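You operate a simulated robot arm through the tools that you are given. There is no shell and no other tool.

You are at the controls of a simulated two-armed robot. One attempt, no reset.

JOB
Take the cream small tuft from the yellow table and put it on the red plate. Then put one of the wide bobbins from the grey workbench on the blue plate. Then put the coiled hank from the pale workbench on the grey workbench. Then take the yellow batt and leave it on the top of the drying rack. Then take the blue tuft and put it on the feed belt of the carder. Then open the red-brown drawer, put the orange tuft from the inside of the red-brown drawer in the shallow basket, then shut the drawer. The order counts. Set down upright: wide bobbin.

Only the result counts: the job must be done as asked and must still hold three seconds after the hand-in. Knocking over, shifting, dropping, spilling or breaking anything else fails it.

ROBOT AND FRAMES
Two 7-joint arms with two-finger grippers on one trunk, on a base that drives. Base frame: it is fixed to the floor where the robot stands at the start and does not move with it; the origin is under the middle of the robot, x ahead of it, y to its left, z up. Lengths are in m, angles in rad, forces in N, time in s.
The left shoulder is at the start at [0.049, 0.216, 1.383], the right one opposite. With the tool pointing down near the work surface each hand reaches from about 0.1 to 0.76 m from the robot's upright axis, wherever it stands, measured 20 degrees to its own side. Places, roughly: blue plate (11x9x1 cm) [-1.3, 1.5, 0.8]; blue tuft (8x6x4 cm) [-3, -5.5, 0.8]; coiled hank (9x9x8 cm) [-3, 1.6, 0.8]; feed belt of the carder (15x23 cm) [-2.92, -6.2, 0.8]; grey workbench [-0.7, 1.7, 0.8]; orange tuft (8x6x4 cm) [-3, -5.7, 0.6]; red plate (11x9x1 cm) [1.7, 2.1, 0.8]; red-brown drawer [-3, -5.7, 0.6]; shallow basket (18x40x5 cm) [-3, -6.2, 0.2]; small tuft [1.25, 2, 0.75]; top of the drying rack [-1.8, -9.3, 1.3]; wide bobbin [-1, 1.75, 0.75]; yellow batt (17x6x5 cm) [-3.1, -5.5, 0.2]. Payload 3.43 kg a hand.
The TCP of each hand is the grasp point between the finger pads, 0.02 m short of the fingertips. In the tool frame z runs along the fingers and y along their closing line. Largest opening 0.124 m; the body of the gripper starts 0.093 m behind the TCP.
Orientation is that of the tool frame in the base frame, as a unit quaternion [x, y, z, w]. With the fingers straight down and closing along the base's y, the tool's x points along the base's -x, its y along +y and its z along -z.

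CONTROLS
- The arms move only by the tool arm_command. It takes "left_targets", "right_targets" or both (then of equal length, played together; a hand with none holds still); each is a list of rows, each a list of 7 numbers: the turn, a rotation vector about the base's x, y, z in units of 5 degrees (1.0 is 5 degrees), then the shift along the base's x, y, z in units of 20 mm (1.0 is 20 mm), then the opening, from 0 (shut) to 1 (fully open). In form: [[wx, wy, wz, x, y, z, grip], ...]. A call has 1 to 20 rows; each row shifts and turns the commanded pose from where the row before left it. A call with a number of a shift or a turn outside -1 to 1 is refused whole. Each row takes 0.2 s and may step no farther than 0.05 m and 0.15 rad from the row before; otherwise, or with a gripper value out of range, the whole call is refused. A pose out of reach is approached as far as the arm can. The call stops where the force on the tool passes 40 N (or 10 N more than at its start, if that is more) or the arm is blocked; 0.2 s more then pass. The fingers move at their own pace (about 0.072 m/s each) and stop on an object; they squeeze with about 38 N. The grip force told is the motor's: it shows also when the fingers shut on nothing. Time passes only in rows, and 0.2 s behind the last, so rows that do not move let the fingers close. It gives the time, the measured TCP pose, the force on the tool (base axes), the opening and the grip force at its end, in the units of the frame above (readings bear some noise), with the torque about the TCP (base axes, N m) and any sound that the robot's microphone picked up.
- Cameras (640 x 400 px; columns grow to the right, rows downward): "scene" is now at [0.1549, 0.0119, 1.5479]; the picture's right is [0.15, -0.99, 0.00], its down [-0.67, -0.10, -0.73] and it looks along [0.72, 0.11, -0.68] (base axes); focal length 248 px, centre (320, 200). "left" rides on the left gripper at [0.082, -0.014, -0.14] in its tool frame; the picture's right is [0.17, 0.99, 0.00], its down [-0.83, 0.14, -0.54] and it looks along [-0.53, 0.09, 0.84] (tool axes); focal length 243 px, centre (320, 200). "right" rides on the right gripper at [0.082, 0.014, -0.14] in its tool frame; the picture's right is [-0.17, 0.99, 0.00], its down [-0.83, -0.14, -0.54] and it looks along [-0.53, -0.09, 0.84] (tool axes); focal length 243 px, centre (320, 200). There is no depth. A picture from a camera that has moved, and an enlarged one, comes with that camera's place and axes in the base frame and with its lens.
- camera(camera): a new picture of that camera. The clock stands still meanwhile.
- raise_lower(by): slides the trunk up (or, below 0, down) by that many m; the arms and the scene camera ride with it, the base frame stays. It gives what a move gives, with no picture.
- drive_base(legs): drives the robot by 1 to 6 legs, each [ahead, left, turn to the left] in m, m and rad, along the robot's own axes; the way and the turn of a leg run together, so that a leg with both is an arc; at most 1.5 m and 3.142 rad a leg. The arms and the cameras ride along, it lands a little off, and it stops where it bumps. It gives what a move gives.
- aim_head(pan, tilt): turns the head with the scene camera to pan (to the left, within 1.396 rad either way) and tilt (down, from -0.506 to 1.204), counted from straight ahead of the robot. It gives what a move gives.
- enlarge(camera, box): a new picture of the part [left, top, right, bottom] of that camera's present view, enlarged. The clock stands still meanwhile.
- close_job(): hands the job in; it is judged then, once.

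Places have to be worked out from the pictures, the camera data and where the tool is seen. Open the grippers and draw the arms clear of the work before you hand the job in, unless the task says otherwise.

The tools are called after "Call:" as name(argument=value, ...) on one line, values as JSON. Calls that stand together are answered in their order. arm_command: Moves the arms, as the interface text tells. Its arguments: {"type":"object","properties":{"left_targets":{"type":"array","items":{"type":"array","items":{"type":"number"}}},"right_targets":{"type":"array","items":{"type":"array","items":{"type":"number"}}}},"required":[]} The other tools are called the same way: raise_lower (by) slides the trunk up or down; drive_base (legs) drives the base; aim_head (pan, tilt) turns the head that bears the scene camera; camera (camera) takes a picture; enlarge (camera, box) takes an enlarged picture of a part of a camera's view; close_job () hands the job in.

At the start:

```text
clock: 0.0
left_tool_pos: [0.6563, 0.2693, 0.9608]
left_orientation: [0.0, 1.0, 0.0, 0.0]
left_wrist_force: [0.3, 0.5, -0.3]
left_torque: [0.01, 0.0, 0.02]
left_width: 0.1236
left_grip_force: 0.0
right_tool_pos: [0.657, -0.2116, 0.9814]
right_orientation: [0.0, 1.0, 0.0, 0.006]
right_wrist_force: [28.7, 38.0, -112.0]
right_torque: [-6.38, -5.54, -3.51]
right_width: 0.1238
right_grip_force: 0.0
trunk travel left (down, up): [-0.53, 0.06]
robot x, y, heading: [0.0015, -0.0005, -0.002]
head pan, tilt: [0.154, 0.75]
```

scene: 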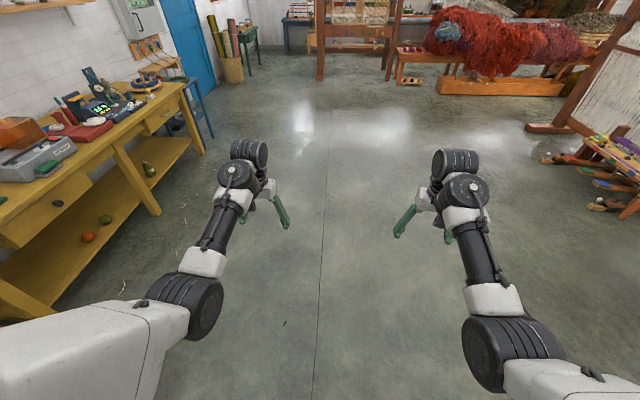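
right: 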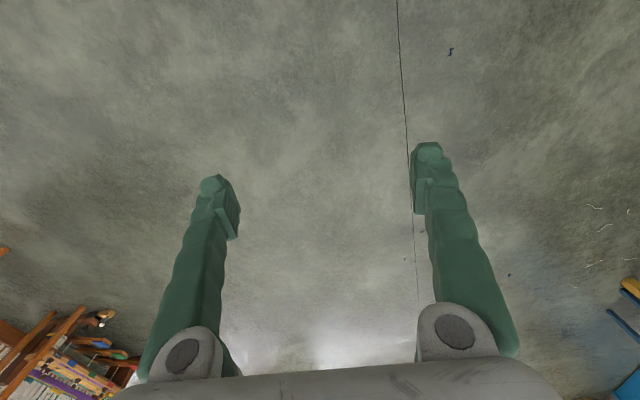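
left: 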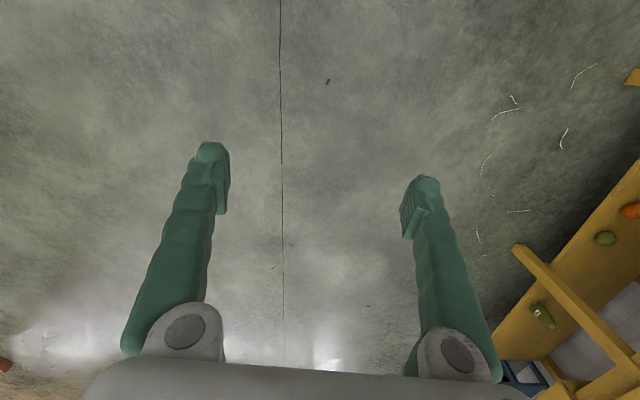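

I begin by looking around: the yellow table is ahead on the left, so I turn the head to it.

Call:
aim_head(pan=0.9, tilt=0.5)

Call:
camera(camera="scene")

```text
clock: 1.1
left_tool_pos: [0.6554, 0.2695, 0.9621]
left_orientation: [0.0, 1.0, 0.0, 0.0]
left_wrist_force: [0.5, 0.5, -0.1]
left_torque: [-0.02, 0.02, 0.0]
left_width: 0.124
left_grip_force: 0.1
right_tool_pos: [0.6577, -0.2112, 0.9798]
right_orientation: [0.001, 1.0, 0.0, 0.009]
right_wrist_force: [14.5, 25.9, -58.3]
right_torque: [-4.21, -2.93, -2.29]
right_width: 0.124
right_grip_force: 0.1
trunk travel left (down, up): [-0.53, 0.06]
robot x, y, heading: [-0.003, -0.0006, 0.001]
head pan, tilt: [0.901, 0.499]
```

```text
taken
camera scene: at [0.1296, 0.0704, 1.5698], right [0.78, -0.62, 0.0], down [-0.3, -0.38, -0.88], along [0.55, 0.69, -0.48], focal length 248 px, centre (320, 200)
```

scene: 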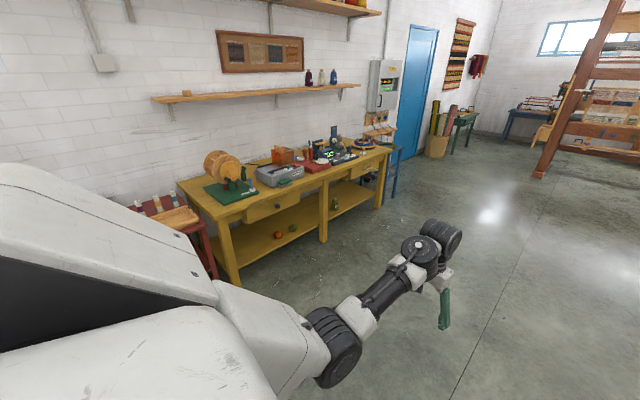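

The yellow table stands at the wall to the left. I enlarge it to see what is on it.

Call:
enlarge(camera="scene", box=[170, 120, 410, 270])

Call:
aim_head(pan=1.39, tilt=0.4)

Call:
camera(camera="scene")

Call:
aim_head(pan=-1.0, tilt=0.4)

Call:
camera(camera="scene")

```text
2.67 times, centred on (290, 195) of scene
camera zoom: at [0.1296, 0.0704, 1.5698], right [0.78, -0.62, 0.0], down [-0.3, -0.38, -0.88], along [0.55, 0.69, -0.48], focal length 661 px, centre (400, 213)
```

zoom: 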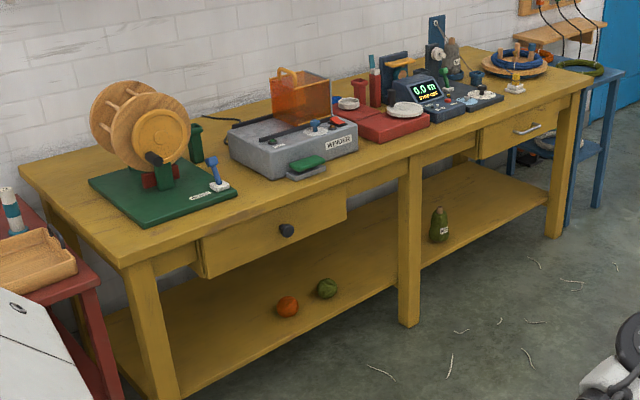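

```text
clock: 2.0
left_tool_pos: [0.657, 0.27, 0.9604]
left_orientation: [0.0, 1.0, 0.0, -0.001]
left_wrist_force: [-0.3, -0.4, -0.9]
left_torque: [0.0, -0.04, -0.05]
left_width: 0.1238
left_grip_force: 0.1
right_tool_pos: [0.6592, -0.2123, 0.9802]
right_orientation: [0.0, 1.0, 0.001, 0.008]
right_wrist_force: [15.5, 20.5, -59.5]
right_torque: [-3.59, -3.01, -2.0]
right_width: 0.1239
right_grip_force: 0.0
trunk travel left (down, up): [-0.53, 0.06]
robot x, y, heading: [-0.0011, 0.0048, 0.005]
head pan, tilt: [1.389, 0.4]
```

```text
taken
camera scene: at [0.0899, 0.0903, 1.5789], right [0.98, -0.18, 0.0], down [-0.07, -0.38, -0.92], along [0.17, 0.91, -0.39], focal length 248 px, centre (320, 200)
```

scene: 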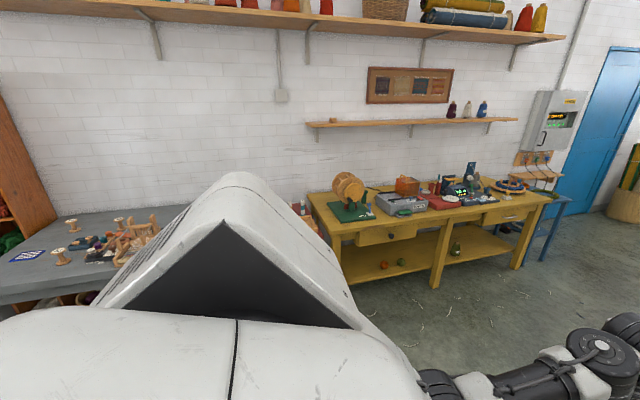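

```text
clock: 4.2
left_tool_pos: [0.6564, 0.2697, 0.9602]
left_orientation: [0.0, 1.0, 0.0, 0.0]
left_wrist_force: [-0.4, 1.2, 0.3]
left_torque: [-0.02, -0.03, 0.03]
left_width: 0.1241
left_grip_force: 0.0
right_tool_pos: [0.6578, -0.2117, 0.9804]
right_orientation: [0.002, 1.0, 0.001, 0.008]
right_wrist_force: [15.0, 18.7, -59.5]
right_torque: [-3.26, -2.89, -1.78]
right_width: 0.1241
right_grip_force: 0.0
trunk travel left (down, up): [-0.53, 0.06]
robot x, y, heading: [0.0006, -0.0029, -0.003]
head pan, tilt: [-1.0, 0.4]
```

```text
taken
camera scene: at [0.1231, -0.0787, 1.5789], right [-0.84, -0.54, 0.0], down [-0.21, 0.33, -0.92], along [0.5, -0.77, -0.39], focal length 248 px, centre (320, 200)
```

scene: 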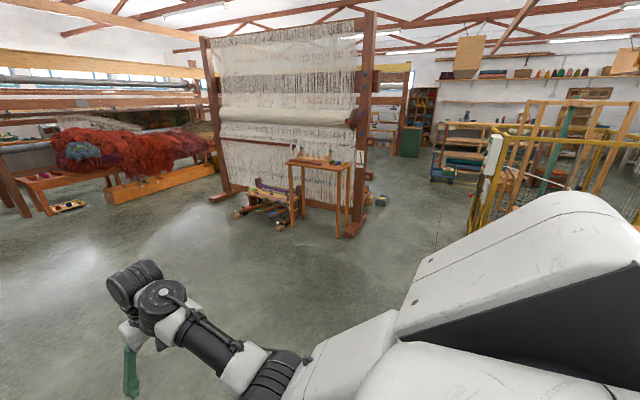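

Left arm reads clean; the right wrist shows an odd steady force. I draw both arms back and up before driving, and watch the right-hand readings.

Call:
arm_command(left_targets=[[0, 0, 0, -1, 0, 0.6, 1], [0, 0, 0, -1, 0, 0.6, 1], [0, 0, 0, -1, 0, 0.6, 1], [0, 0, 0, -1, 0, 0.6, 1], [0, 0, 0, -1, 0, 0.6, 1], [0, 0, 0, -1, 0, 0.6, 1], [0, 0, 0, -1, 0, 0.6, 1], [0, 0, 0, -1, 0, 0.6, 1]], right_targets=[[0, 0, 0, -1, 0, 0.6, 1], [0, 0, 0, -1, 0, 0.6, 1], [0, 0, 0, -1, 0, 0.6, 1], [0, 0, 0, -1, 0, 0.6, 1], [0, 0, 0, -1, 0, 0.6, 1], [0, 0, 0, -1, 0, 0.6, 1], [0, 0, 0, -1, 0, 0.6, 1], [0, 0, 0, -1, 0, 0.6, 1]])

Call:
aim_head(pan=0.0, tilt=0.7)

Call:
camera(camera="scene")

```text
clock: 4.5
left_tool_pos: [0.6542, 0.2694, 0.9624]
left_orientation: [0.0, 1.0, 0.0, 0.001]
left_wrist_force: [2.8, -0.8, -6.4]
left_torque: [0.15, -0.19, 0.05]
left_width: 0.1242
left_grip_force: 0.0
left hand out of reach, approached as far as the arm can: row 1
right_tool_pos: [0.6577, -0.2115, 0.983]
right_orientation: [0.004, 1.0, 0.002, 0.013]
right_wrist_force: [11.9, 7.7, -25.1]
right_torque: [-1.39, -0.47, -0.81]
right_width: 0.1244
right_grip_force: 0.1
right hand out of reach, approached as far as the arm can: row 1
trunk travel left (down, up): [-0.53, 0.06]
robot x, y, heading: [0.0005, 0.0007, 0.001]
head pan, tilt: [-1.0, 0.4]
stopped in row 1 (right hand): the force on the tool passed its limit at 100 N (the readings are from after the stop); the commanded pose is now the measured one
```

```text
clock: 5.8
left_tool_pos: [0.6544, 0.27, 0.9618]
left_orientation: [0.0, 1.0, 0.0, 0.001]
left_wrist_force: [1.7, -0.5, -10.4]
left_torque: [0.18, -0.47, 0.08]
left_width: 0.1243
left_grip_force: 0.0
right_tool_pos: [0.6569, -0.2121, 0.9829]
right_orientation: [0.003, 1.0, 0.002, 0.011]
right_wrist_force: [12.9, 18.4, -49.1]
right_torque: [-3.17, -2.49, -1.79]
right_width: 0.124
right_grip_force: 0.0
trunk travel left (down, up): [-0.53, 0.06]
robot x, y, heading: [-0.0002, 0.0006, 0.0]
head pan, tilt: [0.0, 0.7]
```

```text
taken
camera scene: at [0.158, -0.0009, 1.5521], right [0.0, -1.0, 0.0], down [-0.64, 0.0, -0.77], along [0.77, 0.0, -0.64], focal length 248 px, centre (320, 200)
```

scene: 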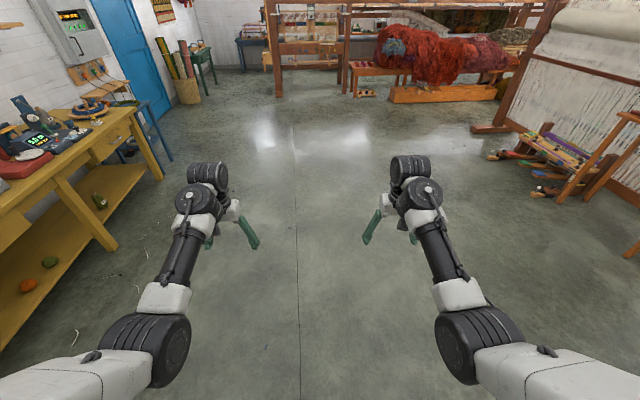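

Both hands were reported out of reach for that move. I test the left hand alone with a smaller pull-back.

Call:
arm_command(left_targets=[[0, 0, 0, 0, 0, 0.5, 1], [0, 0, 0, 0, 0, 0.5, 1]])

Call:
arm_command(left_targets=[[0, 0, 0, -0.5, 0, 0, 1], [0, 0, 0, -0.5, 0, 0, 1]])

```text
clock: 6.1
left_tool_pos: [0.6572, 0.269, 0.9659]
left_orientation: [0.0, 1.0, 0.001, 0.005]
left_wrist_force: [7.2, -1.0, -16.5]
left_torque: [0.28, -0.25, 0.12]
left_width: 0.1243
left_grip_force: 0.0
right_tool_pos: [0.6579, -0.2115, 0.9839]
right_orientation: [0.003, 1.0, 0.002, 0.012]
right_wrist_force: [7.7, 6.2, -17.8]
right_torque: [-1.0, -0.45, -0.58]
right_width: 0.1241
right_grip_force: 0.1
trunk travel left (down, up): [-0.53, 0.06]
robot x, y, heading: [-0.0022, 0.0021, 0.0]
head pan, tilt: [0.0, 0.7]
stopped in row 1 (left hand): the force on the tool passed its limit at 59 N (the readings are from after the stop); the commanded pose is now the measured one
```

```text
clock: 6.4
left_tool_pos: [0.6554, 0.269, 0.9669]
left_orientation: [0.0, 1.0, -0.001, 0.009]
left_wrist_force: [5.9, -1.0, -16.1]
left_torque: [0.21, -0.37, 0.15]
left_width: 0.1237
left_grip_force: 0.1
right_tool_pos: [0.6593, -0.2115, 0.9828]
right_orientation: [0.003, 1.0, 0.001, 0.012]
right_wrist_force: [4.5, 2.3, -9.2]
right_torque: [-0.5, -0.19, -0.32]
right_width: 0.1238
right_grip_force: 0.1
trunk travel left (down, up): [-0.53, 0.06]
robot x, y, heading: [0.0028, 0.0008, 0.001]
head pan, tilt: [0.0, 0.7]
stopped in row 1 (left hand): the force on the tool passed its limit at 54 N (the readings are from after the stop); the commanded pose is now the measured one
```

The left hand meets resistance going up or back from this height, like a joint limit. I try down first, then back.

Call:
arm_command(left_targets=[[0, 0, 0, 0, 0, -0.5, 1], [0, 0, 0, 0, 0, -1, 1], [0, 0, 0, 0, 0, -1, 1]])

Call:
arm_command(left_targets=[[0, 0, 0, -0.5, 0, 0, 1], [0, 0, 0, -0.5, 0, 0, 1], [0, 0, 0, -1, 0, 0, 1], [0, 0, 0, -1, 0, 0, 1]])

```text
clock: 7.2
left_tool_pos: [0.654, 0.2687, 0.9155]
left_orientation: [0.0, 1.0, -0.001, 0.007]
left_wrist_force: [-0.6, 0.0, -1.0]
left_torque: [-0.02, -0.01, 0.0]
left_width: 0.1241
left_grip_force: 0.0
right_tool_pos: [0.6584, -0.2123, 0.9821]
right_orientation: [0.002, 1.0, 0.001, 0.013]
right_wrist_force: [4.4, 5.8, -16.4]
right_torque: [-1.01, -0.72, -0.58]
right_width: 0.1237
right_grip_force: 0.1
trunk travel left (down, up): [-0.53, 0.06]
robot x, y, heading: [0.0035, 0.0002, 0.0]
head pan, tilt: [0.0, 0.7]
```

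```text
clock: 8.2
left_tool_pos: [0.5945, 0.2699, 0.9164]
left_orientation: [0.0, 1.0, -0.001, 0.008]
left_wrist_force: [-0.6, 0.2, -0.1]
left_torque: [0.02, 0.01, -0.02]
left_width: 0.124
left_grip_force: 0.1
right_tool_pos: [0.6579, -0.2111, 0.9821]
right_orientation: [0.003, 1.0, 0.001, 0.013]
right_wrist_force: [6.1, 6.0, -18.4]
right_torque: [-1.02, -0.95, -0.54]
right_width: 0.1239
right_grip_force: 0.0
trunk travel left (down, up): [-0.53, 0.06]
robot x, y, heading: [0.0002, -0.0026, 0.001]
head pan, tilt: [0.0, 0.7]
```

Confirmed: a wrist limit sets the ceiling for a straight-down tool. I bring the right hand down off its limit and pull both hands back towards the body.

Call:
arm_command(right_targets=[[0, 0, 0, 0, 0, -0.5, 1], [0, 0, 0, 0, 0, -1, 1], [0, 0, 0, 0, 0, -1, 1], [0, 0, 0, 0, 0, -1, 1]])

Call:
arm_command(left_targets=[[0, 0, 0, -1, 0, 0, 1], [0, 0, 0, -1, 0, 0, 1], [0, 0, 0, -1, 0, 0, 1], [0, 0, 0, -1, 0, 0, 1], [0, 0, 0, -1, 0, 0, 1], [0, 0, 0, -1, 0, 0, 1], [0, 0, 0, -1, 0, 0, 1], [0, 0, 0, -1, 0, 0, 1], [0, 0, 0, -1, 0, 0, 1], [0, 0, 0, -1, 0, 0, 1]], right_targets=[[0, 0, 0, -1, 0, 0, 1], [0, 0, 0, -1, 0, 0, 1], [0, 0, 0, -1, 0, 0, 1], [0, 0, 0, -1, 0, 0, 1], [0, 0, 0, -1, 0, 0, 1], [0, 0, 0, -1, 0, 0, 1], [0, 0, 0, -1, 0, 0, 1], [0, 0, 0, -1, 0, 0, 1], [0, 0, 0, -1, 0, 0, 1], [0, 0, 0, -1, 0, 0, 1]])

```text
clock: 9.2
left_tool_pos: [0.5955, 0.2687, 0.9162]
left_orientation: [0.0, 1.0, 0.0, 0.008]
left_wrist_force: [0.3, -0.5, 1.1]
left_torque: [0.0, -0.01, -0.01]
left_width: 0.1241
left_grip_force: 0.1
right_tool_pos: [0.6571, -0.2114, 0.9121]
right_orientation: [0.002, 1.0, 0.002, 0.013]
right_wrist_force: [-0.2, -0.1, 0.2]
right_torque: [-0.03, 0.0, 0.01]
right_width: 0.1238
right_grip_force: 0.0
trunk travel left (down, up): [-0.53, 0.06]
robot x, y, heading: [-0.0012, 0.0007, 0.002]
head pan, tilt: [0.0, 0.7]
```

```text
clock: 9.6
left_tool_pos: [0.5816, 0.2687, 0.9156]
left_orientation: [0.001, 1.0, -0.001, 0.015]
left_wrist_force: [8.0, -2.1, -16.4]
left_torque: [0.41, -0.41, 0.21]
left_width: 0.1239
left_grip_force: 0.0
right_tool_pos: [0.6414, -0.211, 0.913]
right_orientation: [0.003, 1.0, 0.002, 0.013]
right_wrist_force: [-0.6, 0.0, 0.5]
right_torque: [-0.04, -0.04, -0.01]
right_width: 0.1239
right_grip_force: 0.1
trunk travel left (down, up): [-0.53, 0.06]
robot x, y, heading: [0.004, -0.0016, -0.003]
head pan, tilt: [0.0, 0.7]
stopped in row 1 (left hand): the force on the tool passed its limit at 65 N (the readings are from after the stop); the commanded pose is now the measured one
```

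The ceiling falls as the hand nears the body, so I tilt the fingers forward (turn about -y) while lifting, to fold the arms in a safe carry pose.

Call:
arm_command(left_targets=[[0, -1, 0, 0, 0, 0, 1], [0, -1, 0, 0, 0, 0, 1], [0, -1, 0, 0, 0, 0, 1], [0, -1, 0, 0, 0, 0, 1], [0, -1, 0, 0, 0, 0.5, 1], [0, -1, 0, -0.5, 0, 0.5, 1], [0, -1, 0, -0.5, 0, 0.5, 1], [0, -1, 0, -0.5, 0, 0.5, 1], [0, -1, 0, -0.5, 0, 0.5, 1]], right_targets=[[0, -1, 0, 0, 0, 0, 1], [0, -1, 0, 0, 0, 0, 1], [0, -1, 0, 0, 0, 0, 1], [0, -1, 0, 0, 0, 0, 1], [0, -1, 0, 0, 0, 0.5, 1], [0, -1, 0, -0.5, 0, 0.5, 1], [0, -1, 0, -0.5, 0, 0.5, 1], [0, -1, 0, -0.5, 0, 0.5, 1], [0, -1, 0, -0.5, 0, 0.5, 1]])

```text
clock: 11.6
left_tool_pos: [0.5405, 0.2686, 0.9665]
left_orientation: [0.001, 0.919, 0.0, 0.395]
left_wrist_force: [-0.9, -0.2, 0.6]
left_torque: [-0.03, -0.02, -0.02]
left_width: 0.1237
left_grip_force: 0.1
right_tool_pos: [0.6031, -0.2118, 0.9631]
right_orientation: [0.002, 0.919, 0.003, 0.394]
right_wrist_force: [0.0, 0.5, 0.7]
right_torque: [-0.01, 0.01, -0.02]
right_width: 0.124
right_grip_force: 0.1
trunk travel left (down, up): [-0.53, 0.06]
robot x, y, heading: [-0.0, 0.0029, -0.0]
head pan, tilt: [0.0, 0.7]
```

Tilting works. I carry on back and up with both hands.

Call:
arm_command(left_targets=[[0, -1, 0, -1, 0, 0.7, 1], [0, -1, 0, -1, 0, 0.7, 1], [0, -1, 0, -1, 0, 0.7, 1], [0, -1, 0, -1, 0, 0.7, 1], [0, 0, 0, -1, 0, 0.7, 1], [0, 0, 0, -1, 0, 0.7, 1], [0, 0, 0, -1, 0, 0.7, 1], [0, 0, 0, -1, 0, 0.7, 1]], right_targets=[[0, -1, 0, -1, 0, 0.7, 1], [0, -1, 0, -1, 0, 0.7, 1], [0, -1, 0, -1, 0, 0.7, 1], [0, -1, 0, -1, 0, 0.7, 1], [0, 0, 0, -1, 0, 0.7, 1], [0, 0, 0, -1, 0, 0.7, 1], [0, 0, 0, -1, 0, 0.7, 1], [0, 0, 0, -1, 0, 0.7, 1]])

Call:
camera(camera="scene")

```text
clock: 13.4
left_tool_pos: [0.4098, 0.264, 1.0297]
left_orientation: [-0.001, 0.836, 0.0, 0.548]
left_wrist_force: [0.1, 0.4, 0.0]
left_torque: [-0.01, 0.0, -0.06]
left_width: 0.1238
left_grip_force: 0.1
left hand out of reach, approached as far as the arm can: row 6, 7, 8
right_tool_pos: [0.4528, -0.2098, 1.0682]
right_orientation: [0.0, 0.836, 0.002, 0.549]
right_wrist_force: [0.1, 0.7, 0.3]
right_torque: [-0.03, 0.02, -0.06]
right_width: 0.1242
right_grip_force: 0.1
right hand out of reach, approached as far as the arm can: row 8
trunk travel left (down, up): [-0.53, 0.06]
robot x, y, heading: [-0.0035, -0.0031, -0.001]
head pan, tilt: [0.0, 0.7]
```

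```text
taken
camera scene: at [0.1569, 0.0028, 1.5522], right [0.0, -1.0, 0.0], down [-0.64, 0.0, -0.77], along [0.77, 0.0, -0.64], focal length 248 px, centre (320, 200)
```

scene: 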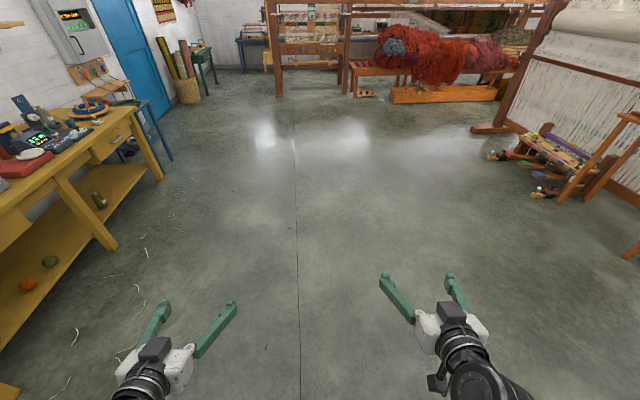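

Arms are folded compactly. I drive ahead 1.3 m, turn left to face the yellow table, and take a look from there.

Call:
drive_base(legs=[[1.3, 0, 0], [0, 0, 1.571], [0.6, 0, 0]])

Call:
camera(camera="scene")

```text
clock: 30.4
left_tool_pos: [1.0302, 1.0129, 1.0306]
left_orientation: [0.593, -0.59, -0.389, -0.386]
left_wrist_force: [0.0, 1.0, -0.4]
left_torque: [0.0, 0.03, 0.02]
left_width: 0.1243
left_grip_force: 0.0
right_tool_pos: [1.5048, 1.057, 1.0668]
right_orientation: [-0.592, 0.592, 0.39, 0.385]
right_wrist_force: [-0.2, 0.0, 0.1]
right_torque: [0.01, -0.04, 0.01]
right_width: 0.1239
right_grip_force: 0.0
trunk travel left (down, up): [-0.53, 0.06]
robot x, y, heading: [1.2958, 0.6032, 1.579]
head pan, tilt: [0.0, 0.7]
```

```text
taken
camera scene: at [1.2924, 0.7605, 1.5521], right [1.0, 0.01, 0.0], down [0.0, -0.64, -0.77], along [0.0, 0.77, -0.64], focal length 248 px, centre (320, 200)
```

scene: 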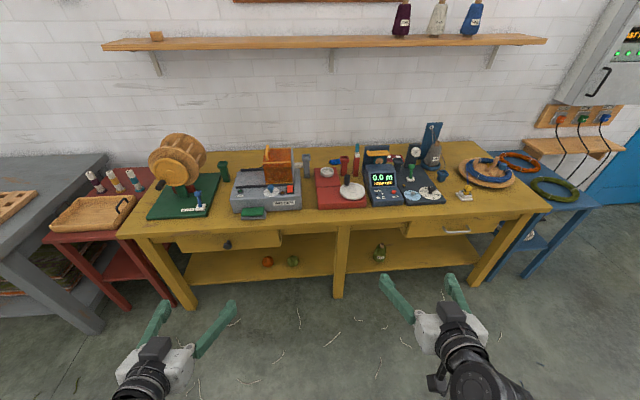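

Call:
enlarge(camera="scene", box=[130, 120, 350, 257])

Call:
enlarge(camera="scene", box=[300, 110, 520, 247])

```text
2.91 times, centred on (240, 188) of scene
camera zoom: at [1.2924, 0.7605, 1.5521], right [1.0, 0.01, 0.0], down [0.0, -0.64, -0.77], along [0.0, 0.77, -0.64], focal length 721 px, centre (553, 234)
```

zoom: 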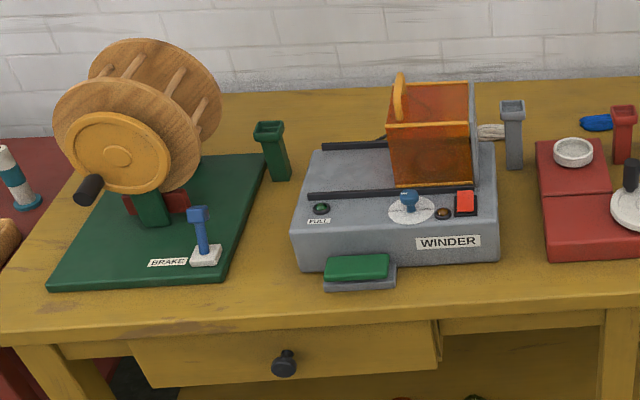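

```text
2.91 times, centred on (410, 178) of scene
camera zoom: at [1.2924, 0.7605, 1.5521], right [1.0, 0.01, 0.0], down [0.0, -0.64, -0.77], along [0.0, 0.77, -0.64], focal length 721 px, centre (58, 262)
```

zoom: 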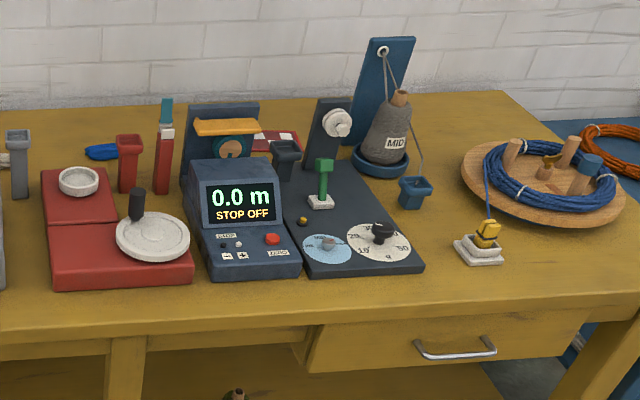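

The red plate appears behind the dark instrument, near [1.74, 2.09]; something cream peeks from behind the winder guard. I zoom in tighter on both.

Call:
enlarge(camera="scene", box=[240, 135, 360, 210])

Call:
enlarge(camera="scene", box=[350, 120, 470, 195])

```text
5.33 times, centred on (300, 172) of scene
camera zoom: at [1.2924, 0.7605, 1.5521], right [1.0, 0.01, 0.0], down [0.0, -0.64, -0.77], along [0.0, 0.77, -0.64], focal length 1322 px, centre (427, 347)
```

zoom: 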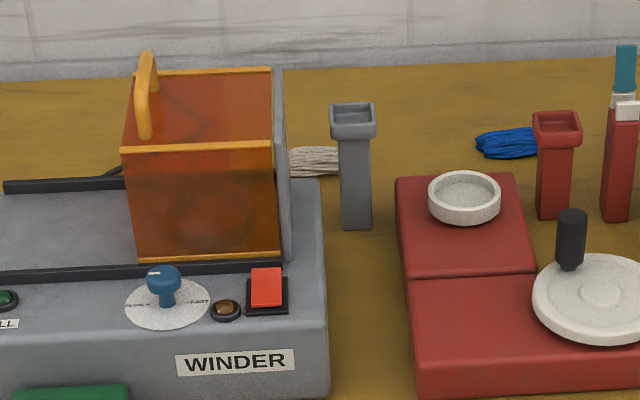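

```text
5.33 times, centred on (410, 158) of scene
camera zoom: at [1.2924, 0.7605, 1.5521], right [1.0, 0.01, 0.0], down [0.0, -0.64, -0.77], along [0.0, 0.77, -0.64], focal length 1322 px, centre (-160, 427)
```

zoom: 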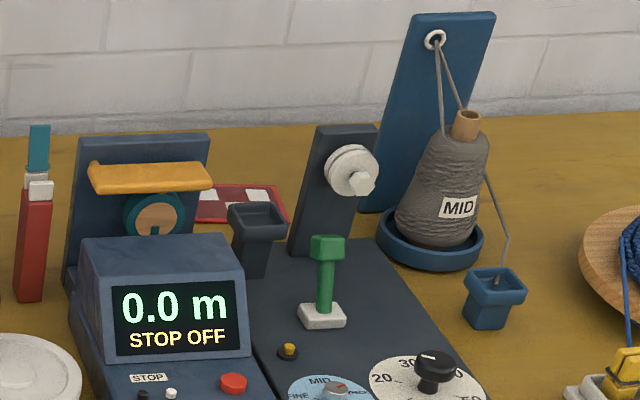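

The cream tuft lies behind the winder guard and the grey cup, near [1.17, 2.04]. I check my own base's footprint by looking straight down, to know how near the table I can stand.

Call:
aim_head(pan=0.0, tilt=1.2)

Call:
camera(camera="scene")

Call:
camera(camera="left")

Call:
camera(camera="right")

```text
clock: 31.4
left_tool_pos: [1.0315, 1.0123, 1.0292]
left_orientation: [0.593, -0.59, -0.388, -0.386]
left_wrist_force: [0.6, -0.1, -0.1]
left_torque: [-0.01, -0.02, 0.01]
left_width: 0.1242
left_grip_force: 0.1
right_tool_pos: [1.5037, 1.0572, 1.0663]
right_orientation: [0.592, -0.591, -0.39, -0.384]
right_wrist_force: [0.4, 0.7, 0.4]
right_torque: [0.03, -0.01, 0.01]
right_width: 0.1238
right_grip_force: 0.0
trunk travel left (down, up): [-0.53, 0.06]
robot x, y, heading: [1.2903, 0.5995, 1.578]
head pan, tilt: [0.0, 1.201]
```

```text
taken
camera scene: at [1.2926, 0.7317, 1.5162], right [1.0, 0.01, 0.0], down [0.01, -0.93, -0.36], along [0.0, 0.36, -0.93], focal length 248 px, centre (320, 200)
```

scene: 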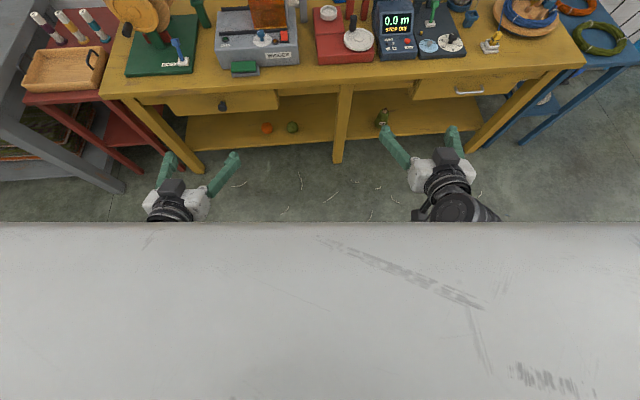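

```text
taken
camera left: at [1.0442, 0.8533, 1.009], right [-0.99, -0.07, -0.15], down [-0.14, -0.16, 0.98], along [-0.09, 0.98, 0.15], focal length 243 px, centre (320, 200)
```

left: 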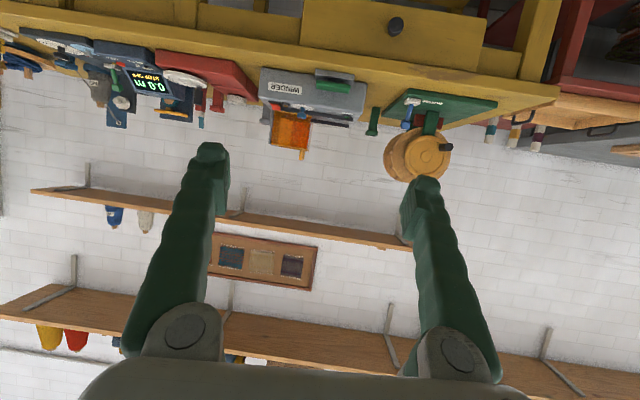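

```text
taken
camera right: at [1.4915, 0.8957, 1.0474], right [-0.99, 0.06, 0.16], down [0.15, -0.16, 0.98], along [0.08, 0.99, 0.15], focal length 243 px, centre (320, 200)
```

right: 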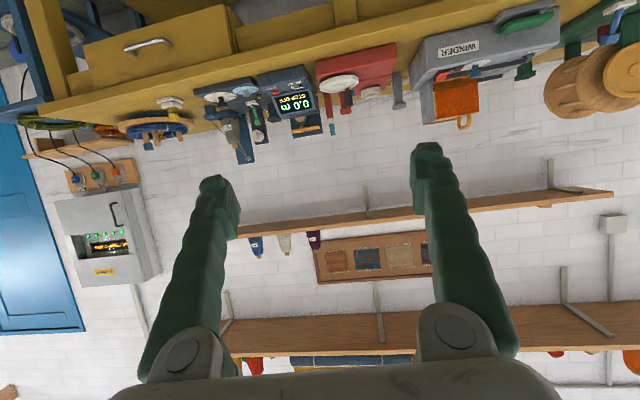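

Nothing under the table blocks the view but the base's front is hidden beneath the chest. I shift right by 0.14 m and go 0.45 m closer, then look at the table from higher angles.

Call:
drive_base(legs=[[0.45, -0.14, -0.007]])

Call:
aim_head(pan=0.0, tilt=0.85)

Call:
camera(camera="scene")

```text
clock: 34.6
left_tool_pos: [1.1737, 1.4634, 1.0307]
left_orientation: [-0.591, 0.593, 0.386, 0.387]
left_wrist_force: [0.0, 0.0, 0.6]
left_torque: [0.01, -0.05, 0.0]
left_width: 0.1239
left_grip_force: 0.0
right_tool_pos: [1.6471, 1.5037, 1.0664]
right_orientation: [-0.589, 0.594, 0.388, 0.387]
right_wrist_force: [0.0, -0.7, -0.3]
right_torque: [0.02, 0.03, -0.01]
right_width: 0.1241
right_grip_force: 0.0
trunk travel left (down, up): [-0.53, 0.06]
robot x, y, heading: [1.4322, 1.0478, 1.569]
head pan, tilt: [0.0, 1.201]
```

```text
clock: 35.4
left_tool_pos: [1.174, 1.4648, 1.0291]
left_orientation: [-0.59, 0.594, 0.386, 0.388]
left_wrist_force: [0.9, -0.1, -0.2]
left_torque: [0.0, 0.01, 0.03]
left_width: 0.1239
left_grip_force: 0.1
right_tool_pos: [1.6463, 1.504, 1.066]
right_orientation: [-0.589, 0.594, 0.388, 0.386]
right_wrist_force: [-0.6, -0.2, 0.2]
right_torque: [0.01, 0.0, 0.03]
right_width: 0.124
right_grip_force: 0.1
trunk travel left (down, up): [-0.53, 0.06]
robot x, y, heading: [1.4312, 1.0487, 1.566]
head pan, tilt: [0.0, 0.85]
```

```text
taken
camera scene: at [1.433, 1.2025, 1.5398], right [1.0, 0.0, 0.0], down [0.0, -0.75, -0.66], along [0.0, 0.66, -0.75], focal length 248 px, centre (320, 200)
```

scene: 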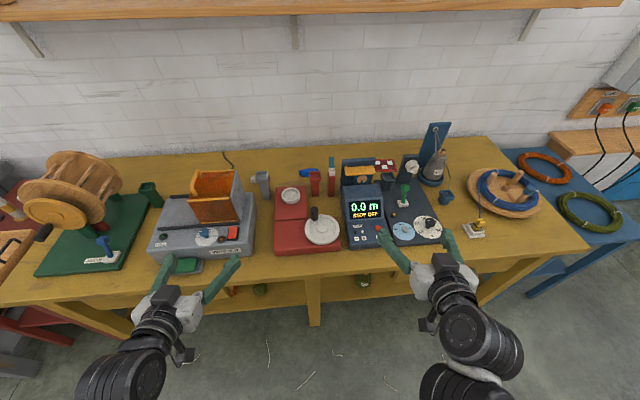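

Call:
enlarge(camera="scene", box=[140, 130, 340, 255])

Call:
enlarge(camera="scene", box=[280, 120, 480, 245])

```text
3.20 times, centred on (240, 192) of scene
camera zoom: at [1.433, 1.2025, 1.5398], right [1.0, 0.0, 0.0], down [0.0, -0.75, -0.66], along [0.0, 0.66, -0.75], focal length 794 px, centre (576, 224)
```

zoom: 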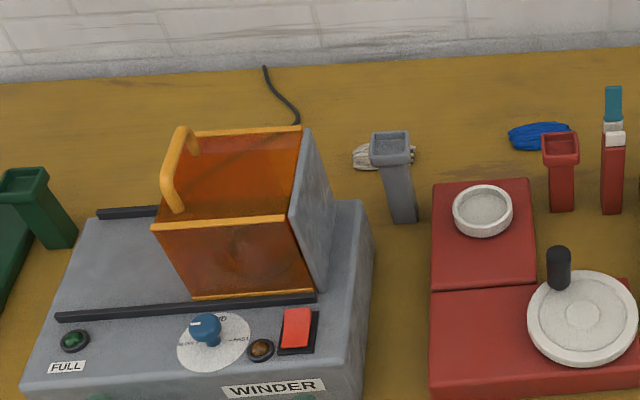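

```text
3.20 times, centred on (380, 182) of scene
camera zoom: at [1.433, 1.2025, 1.5398], right [1.0, 0.0, 0.0], down [0.0, -0.75, -0.66], along [0.0, 0.66, -0.75], focal length 794 px, centre (128, 256)
```

zoom: 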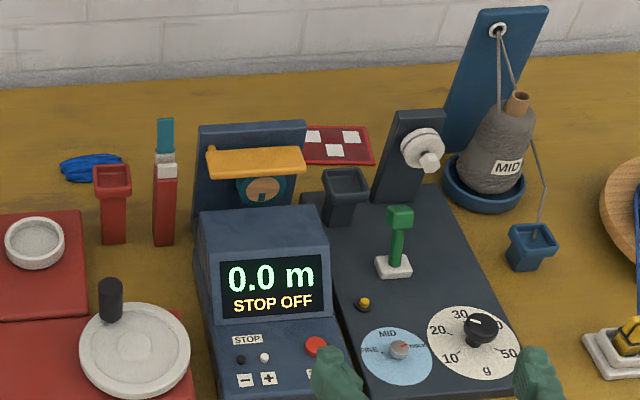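

The cream tuft works out at about [1.163, 2.016, 0.76]. Before going closer I need my base footprint, so I back off a bit and use the left hand camera to look at my own base, straightening that hand to point down.

Call:
drive_base(legs=[[-0.4, 0, 0]])

Call:
arm_command(left_targets=[[-1, 0, 0, 0, 0.9, -0.4, 1], [-1, 0, 0, 0, 0.9, -0.4, 1], [-1, 0, 0, 0, 0.9, -0.4, 1], [-1, 0, 0, 0, 0.9, -0.4, 1], [-1, 0, 0, 0, 0.9, -0.5, 1], [-1, 0, 0, 0, 0.9, -0.5, 1], [-1, 0, 0, 0, 0.9, -0.5, 1], [-1, 0, 0, 0, 0.9, -0.5, 1], [-1, 0, 0, 0, 0.9, -0.5, 1], [-1, 0, 0, 0, 0.9, -0.5, 1], [-1, 0, 0, 0, 0.9, -0.5, 1], [-1, 0, 0, 0, 0.9, -0.5, 1], [-1, 0, 0, 0, 0.9, -0.5, 1]])

```text
clock: 38.4
left_tool_pos: [1.1711, 1.0656, 1.0291]
left_orientation: [-0.591, 0.592, 0.387, 0.388]
left_wrist_force: [0.7, -0.1, -0.4]
left_torque: [0.01, 0.01, -0.01]
left_width: 0.1241
left_grip_force: 0.0
right_tool_pos: [1.645, 1.1083, 1.0658]
right_orientation: [-0.59, 0.593, 0.389, 0.386]
right_wrist_force: [-0.7, -0.3, -0.4]
right_torque: [0.0, 0.01, 0.03]
right_width: 0.1239
right_grip_force: 0.1
trunk travel left (down, up): [-0.53, 0.06]
robot x, y, heading: [1.4301, 0.6552, 1.568]
head pan, tilt: [0.0, 0.85]
```

```text
clock: 39.3
left_tool_pos: [1.1199, 1.1159, 0.9952]
left_orientation: [-0.582, 0.692, 0.353, 0.241]
left_wrist_force: [-0.5, 0.8, -0.4]
left_torque: [-0.01, -0.03, 0.02]
left_width: 0.1241
left_grip_force: 0.2
left hand out of reach, approached as far as the arm can: row 4
right_tool_pos: [1.6441, 1.1086, 1.0658]
right_orientation: [-0.59, 0.594, 0.388, 0.385]
right_wrist_force: [-0.1, 0.6, 0.5]
right_torque: [0.02, 0.03, 0.0]
right_width: 0.1239
right_grip_force: 0.0
trunk travel left (down, up): [-0.53, 0.06]
robot x, y, heading: [1.4316, 0.6586, 1.572]
head pan, tilt: [0.0, 0.85]
stopped in row 4 (left hand): the arm was blocked; the commanded pose is now the measured one
```

The arm met a limit on that path and twisted slightly. I move the hand forward first at this tilt, to give the wrist room.

Call:
arm_command(left_targets=[[0, 0, 0, 0.4, 1, 0, 1], [0, 0, 0, 0.4, 1, 0, 1], [0, 0, 0, 0.4, 1, 0, 1], [0, 0, 0, 0.4, 1, 0, 1], [0, 0, 0, 0.4, 1, 0, 1], [0, 0, 0, 0.4, 1, 0, 1], [0, 0, 0, 0.4, 1, 0, 1], [0, 0, 0, 0.4, 1, 0, 1]])

```text
clock: 41.1
left_tool_pos: [1.1844, 1.2746, 0.9963]
left_orientation: [-0.582, 0.692, 0.353, 0.242]
left_wrist_force: [0.3, 0.6, 0.7]
left_torque: [0.03, 0.0, 0.0]
left_width: 0.1241
left_grip_force: 0.0
right_tool_pos: [1.6447, 1.1076, 1.0659]
right_orientation: [-0.59, 0.593, 0.389, 0.386]
right_wrist_force: [-0.1, 1.0, 0.4]
right_torque: [0.04, 0.01, 0.01]
right_width: 0.1239
right_grip_force: 0.1
trunk travel left (down, up): [-0.53, 0.06]
robot x, y, heading: [1.4309, 0.6536, 1.57]
head pan, tilt: [0.0, 0.85]
```

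Now I rotate the left tool to straight down (computed correction about -x mainly), lowering a little and moving slightly forward.

Call:
arm_command(left_targets=[[-0.906, -0.169, 0.167, 0, 0.2, -0.4, 1], [-0.906, -0.169, 0.167, 0, 0.2, -0.4, 1], [-0.906, -0.169, 0.167, 0, 0.2, -0.4, 1], [-0.906, -0.169, 0.167, 0, 0.2, -0.4, 1], [-0.906, -0.169, 0.167, 0, 0.2, -0.4, 1], [-0.906, -0.169, 0.167, 0, 0.2, -0.4, 1], [-0.906, -0.169, 0.167, 0, 0.2, -0.4, 1], [-0.906, -0.169, 0.167, 0, 0.2, -0.4, 1], [-0.906, -0.169, 0.167, 0, 0.2, -0.4, 1], [-0.906, -0.169, 0.167, 0, 0.2, -0.4, 1], [-0.906, -0.169, 0.167, 0, 0.2, -0.4, 1]])

```text
clock: 43.5
left_tool_pos: [1.1856, 1.3178, 0.9068]
left_orientation: [0.707, -0.707, 0.002, 0.0]
left_wrist_force: [-0.4, 1.1, -0.2]
left_torque: [-0.02, 0.02, 0.02]
left_width: 0.124
left_grip_force: 0.1
right_tool_pos: [1.6464, 1.107, 1.066]
right_orientation: [-0.59, 0.594, 0.389, 0.386]
right_wrist_force: [-0.2, -0.4, -0.3]
right_torque: [-0.03, 0.0, 0.03]
right_width: 0.1239
right_grip_force: 0.0
trunk travel left (down, up): [-0.53, 0.06]
robot x, y, heading: [1.4317, 0.6548, 1.565]
head pan, tilt: [0.0, 0.85]
```

The hand now points straight down. I yaw it so its camera looks across in front of the robot (this is also the finger orientation I want for the tuft).

Call:
arm_command(left_targets=[[0, 0, -1, 0, 0, 0, 1], [0, 0, -1, 0, 0, 0, 1], [0, 0, -1, 0, 0, 0, 1], [0, 0, -1, 0, 0, 0, 1], [0, 0, -1, 0, 0, 0, 1], [0, 0, -1, 0, 0, 0, 1], [0, 0, -1, 0, 0, 0, 1], [0, 0, -1, 0, 0, 0, 1], [0, 0, -1, 0, 0, 0, 1], [0, 0, -1, 0, 0, 0, 1], [0, 0, -1, 0, 0, 0, 1], [0, 0, -1, 0, 0, 0, 1], [0, 0, -1, 0, 0, 0, 1], [0, 0, -1, 0, 0, 0, 1], [0, 0, -1, 0, 0, 0, 1], [0, 0, -1, 0, 0, 0, 1], [0, 0, -1, 0, 0, 0, 1], [0, 0, -1, 0, 0, 0, 1]])

Call:
camera(camera="left")

```text
clock: 47.3
left_tool_pos: [1.1852, 1.318, 0.9074]
left_orientation: [0.0, 1.0, 0.0, 0.0]
left_wrist_force: [-0.8, -0.9, 0.0]
left_torque: [0.01, -0.01, 0.03]
left_width: 0.1238
left_grip_force: 0.1
right_tool_pos: [1.6447, 1.107, 1.066]
right_orientation: [-0.59, 0.593, 0.389, 0.385]
right_wrist_force: [0.6, -0.6, 0.2]
right_torque: [0.01, 0.01, 0.0]
right_width: 0.1239
right_grip_force: 0.1
trunk travel left (down, up): [-0.53, 0.06]
robot x, y, heading: [1.4326, 0.6529, 1.568]
head pan, tilt: [0.0, 0.85]
```

```text
taken
camera left: at [1.1028, 1.3064, 1.0469], right [-0.16, 0.99, 0.0], down [0.83, 0.14, 0.54], along [0.53, 0.09, -0.84], focal length 243 px, centre (320, 200)
```

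left: 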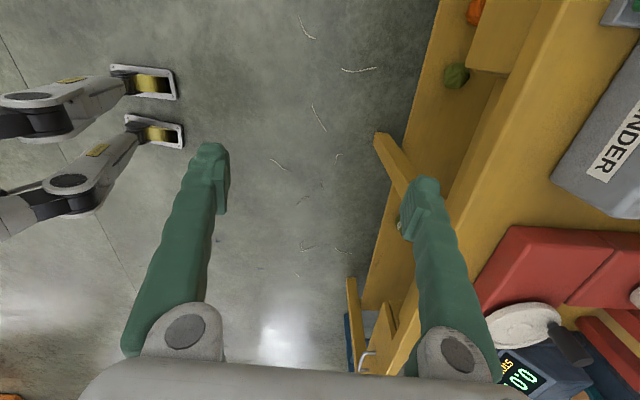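

The hand view shows my base's front feet end only ~0.15 m ahead of my axis, so I can stand close. Now I check where my left elbow and forearm are, since they must pass over the winder guard (top ≈0.98, handle ≈1.02).

Call:
aim_head(pan=0.3, tilt=0.95)

Call:
camera(camera="scene")

Call:
camera(camera="right")

```text
clock: 48.1
left_tool_pos: [1.1858, 1.3189, 0.9075]
left_orientation: [0.0, 1.0, -0.001, -0.001]
left_wrist_force: [0.0, 0.5, -0.1]
left_torque: [0.01, 0.02, -0.03]
left_width: 0.1242
left_grip_force: 0.0
right_tool_pos: [1.6452, 1.1072, 1.0658]
right_orientation: [-0.591, 0.593, 0.389, 0.385]
right_wrist_force: [0.3, 0.4, -1.0]
right_torque: [-0.06, -0.03, 0.03]
right_width: 0.1241
right_grip_force: 0.1
trunk travel left (down, up): [-0.53, 0.06]
robot x, y, heading: [1.4324, 0.6521, 1.568]
head pan, tilt: [0.3, 0.949]
```

```text
taken
camera scene: at [1.4098, 0.7969, 1.5323], right [0.96, 0.29, 0.0], down [0.24, -0.78, -0.58], along [-0.17, 0.56, -0.81], focal length 248 px, centre (320, 200)
```

scene: 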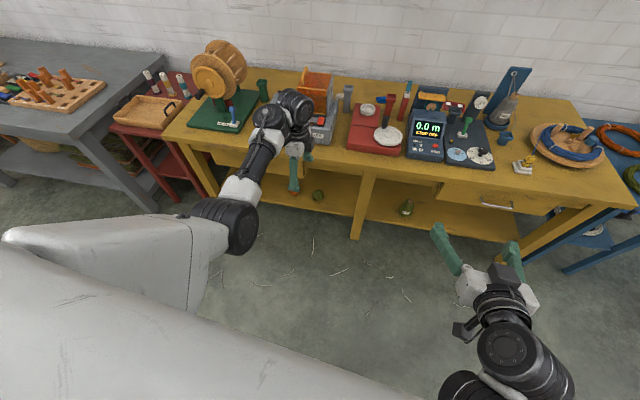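

```text
taken
camera right: at [1.6316, 0.9457, 1.0474], right [-0.99, 0.07, 0.16], down [0.15, -0.16, 0.98], along [0.09, 0.98, 0.15], focal length 243 px, centre (320, 200)
```

right: 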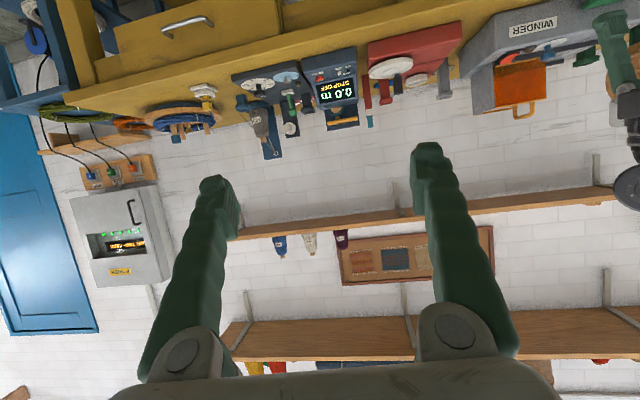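

Elbow sits at z≈1.14 and wrist at ≈1.16, so forearm clears the guard. I raise the trunk fully for clearance over the cup and guard, then drive up to the table.

Call:
raise_lower(by=0.058)

Call:
drive_base(legs=[[0.4, 0.01, 0.003]])

Call:
camera(camera="scene")

Call:
camera(camera="left")

```text
clock: 49.0
left_tool_pos: [1.1856, 1.3177, 0.9644]
left_orientation: [-0.001, 1.0, -0.003, 0.001]
left_wrist_force: [-0.3, -0.4, -0.5]
left_torque: [0.04, -0.02, -0.01]
left_width: 0.124
left_grip_force: 0.1
right_tool_pos: [1.6449, 1.1071, 1.1239]
right_orientation: [-0.59, 0.594, 0.388, 0.385]
right_wrist_force: [-0.6, 0.2, 0.1]
right_torque: [0.01, 0.0, 0.01]
right_width: 0.124
right_grip_force: 0.1
trunk travel left (down, up): [-0.588, 0.002]
robot x, y, heading: [1.432, 0.6583, 1.569]
head pan, tilt: [0.3, 0.949]
```

```text
clock: 51.5
left_tool_pos: [1.1766, 1.637, 0.9661]
left_orientation: [0.001, 1.0, -0.006, -0.004]
left_wrist_force: [-2.6, -18.0, 6.4]
left_torque: [0.35, 0.15, 0.39]
left_width: 0.1141
left_grip_force: 0.1
right_tool_pos: [1.637, 1.4311, 1.1254]
right_orientation: [-0.59, 0.593, 0.39, 0.385]
right_wrist_force: [0.1, 0.4, 0.7]
right_torque: [-0.04, -0.01, 0.02]
right_width: 0.1239
right_grip_force: 0.1
trunk travel left (down, up): [-0.588, 0.002]
robot x, y, heading: [1.4218, 0.9827, 1.573]
head pan, tilt: [0.3, 0.949]
stopped in leg 1: the force on the tool passed its limit at 53 N (the readings are from after the stop); the commanded pose is now the measured one
```

```text
taken
camera scene: at [1.4029, 1.0538, 1.5953], right [0.96, 0.3, 0.0], down [0.24, -0.78, -0.58], along [-0.17, 0.56, -0.81], focal length 248 px, centre (320, 200)
```

scene: 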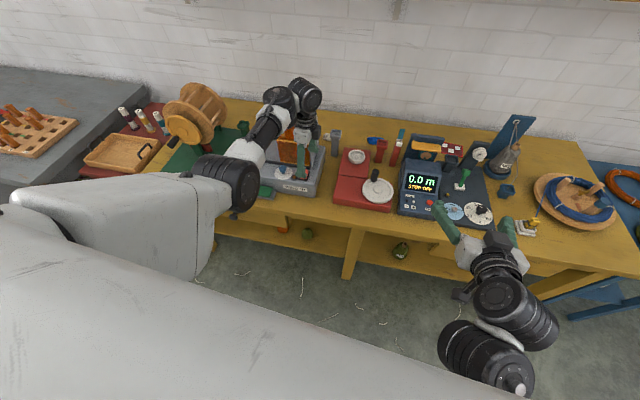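

```text
taken
camera left: at [1.0953, 1.6259, 1.1056], right [-0.16, 0.99, -0.01], down [0.83, 0.15, 0.53], along [0.53, 0.08, -0.85], focal length 243 px, centre (320, 200)
```

left: 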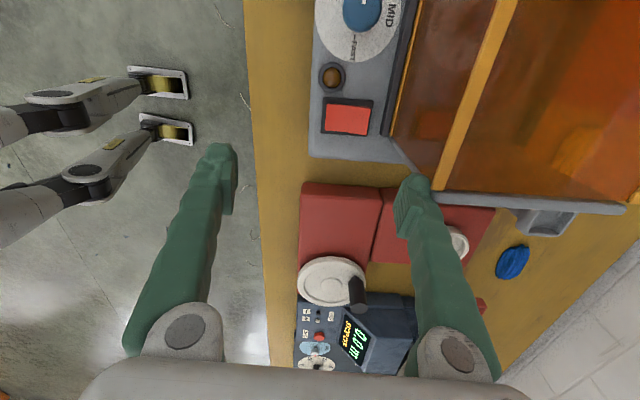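

The finger touched the guard's side panel (its x is a little further right than judged). I back straight off and check that nothing moved.

Call:
drive_base(legs=[[-0.12, 0, 0]])

Call:
aim_head(pan=0.0, tilt=0.85)

Call:
camera(camera="scene")

Call:
camera(camera="left")

Call:
enlarge(camera="scene", box=[140, 110, 340, 235])

```text
clock: 52.9
left_tool_pos: [1.1779, 1.5219, 0.965]
left_orientation: [0.002, 1.0, -0.007, -0.002]
left_wrist_force: [-0.3, -0.3, -0.4]
left_torque: [0.02, -0.03, 0.01]
left_width: 0.1242
left_grip_force: 0.1
right_tool_pos: [1.6358, 1.3142, 1.1241]
right_orientation: [-0.591, 0.593, 0.389, 0.384]
right_wrist_force: [0.7, 0.0, 0.1]
right_torque: [0.01, 0.03, -0.02]
right_width: 0.1241
right_grip_force: 0.0
trunk travel left (down, up): [-0.588, 0.002]
robot x, y, heading: [1.4247, 0.8574, 1.569]
head pan, tilt: [0.3, 0.949]
```

```text
clock: 53.7
left_tool_pos: [1.1769, 1.5194, 0.9664]
left_orientation: [0.002, 1.0, -0.006, -0.002]
left_wrist_force: [-0.1, 0.0, -0.1]
left_torque: [-0.01, -0.02, -0.02]
left_width: 0.1242
left_grip_force: 0.0
right_tool_pos: [1.6364, 1.3115, 1.1238]
right_orientation: [-0.59, 0.593, 0.389, 0.385]
right_wrist_force: [-0.1, 0.9, 0.4]
right_torque: [-0.02, 0.0, 0.01]
right_width: 0.1238
right_grip_force: 0.0
trunk travel left (down, up): [-0.588, 0.002]
robot x, y, heading: [1.4276, 0.8624, 1.569]
head pan, tilt: [0.0, 0.85]
```

```text
taken
camera scene: at [1.4232, 0.9455, 1.6025], right [1.0, 0.0, 0.0], down [0.0, -0.75, -0.66], along [0.0, 0.66, -0.75], focal length 248 px, centre (320, 200)
```

scene: 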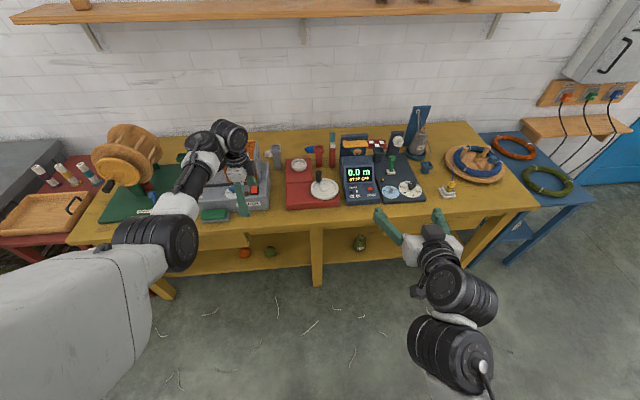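

```text
taken
camera left: at [1.0952, 1.5091, 1.1046], right [-0.16, 0.99, -0.01], down [0.83, 0.14, 0.54], along [0.53, 0.08, -0.84], focal length 243 px, centre (320, 200)
```

left: 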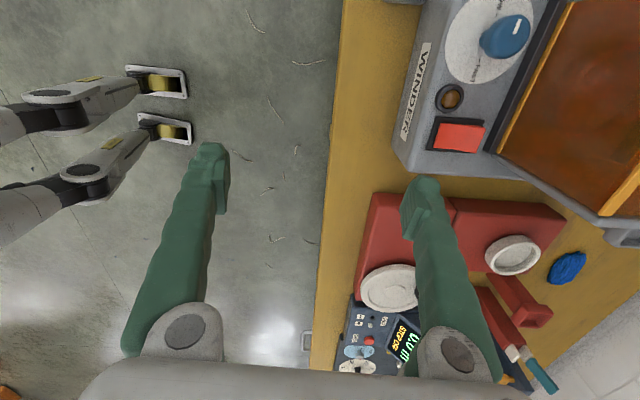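

```text
3.20 times, centred on (240, 172) of scene
camera zoom: at [1.4232, 0.9455, 1.6025], right [1.0, 0.0, 0.0], down [0.0, -0.75, -0.66], along [0.0, 0.66, -0.75], focal length 794 px, centre (576, 288)
```

zoom: 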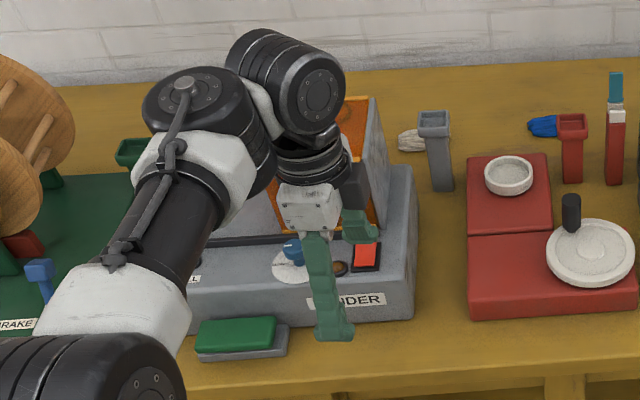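

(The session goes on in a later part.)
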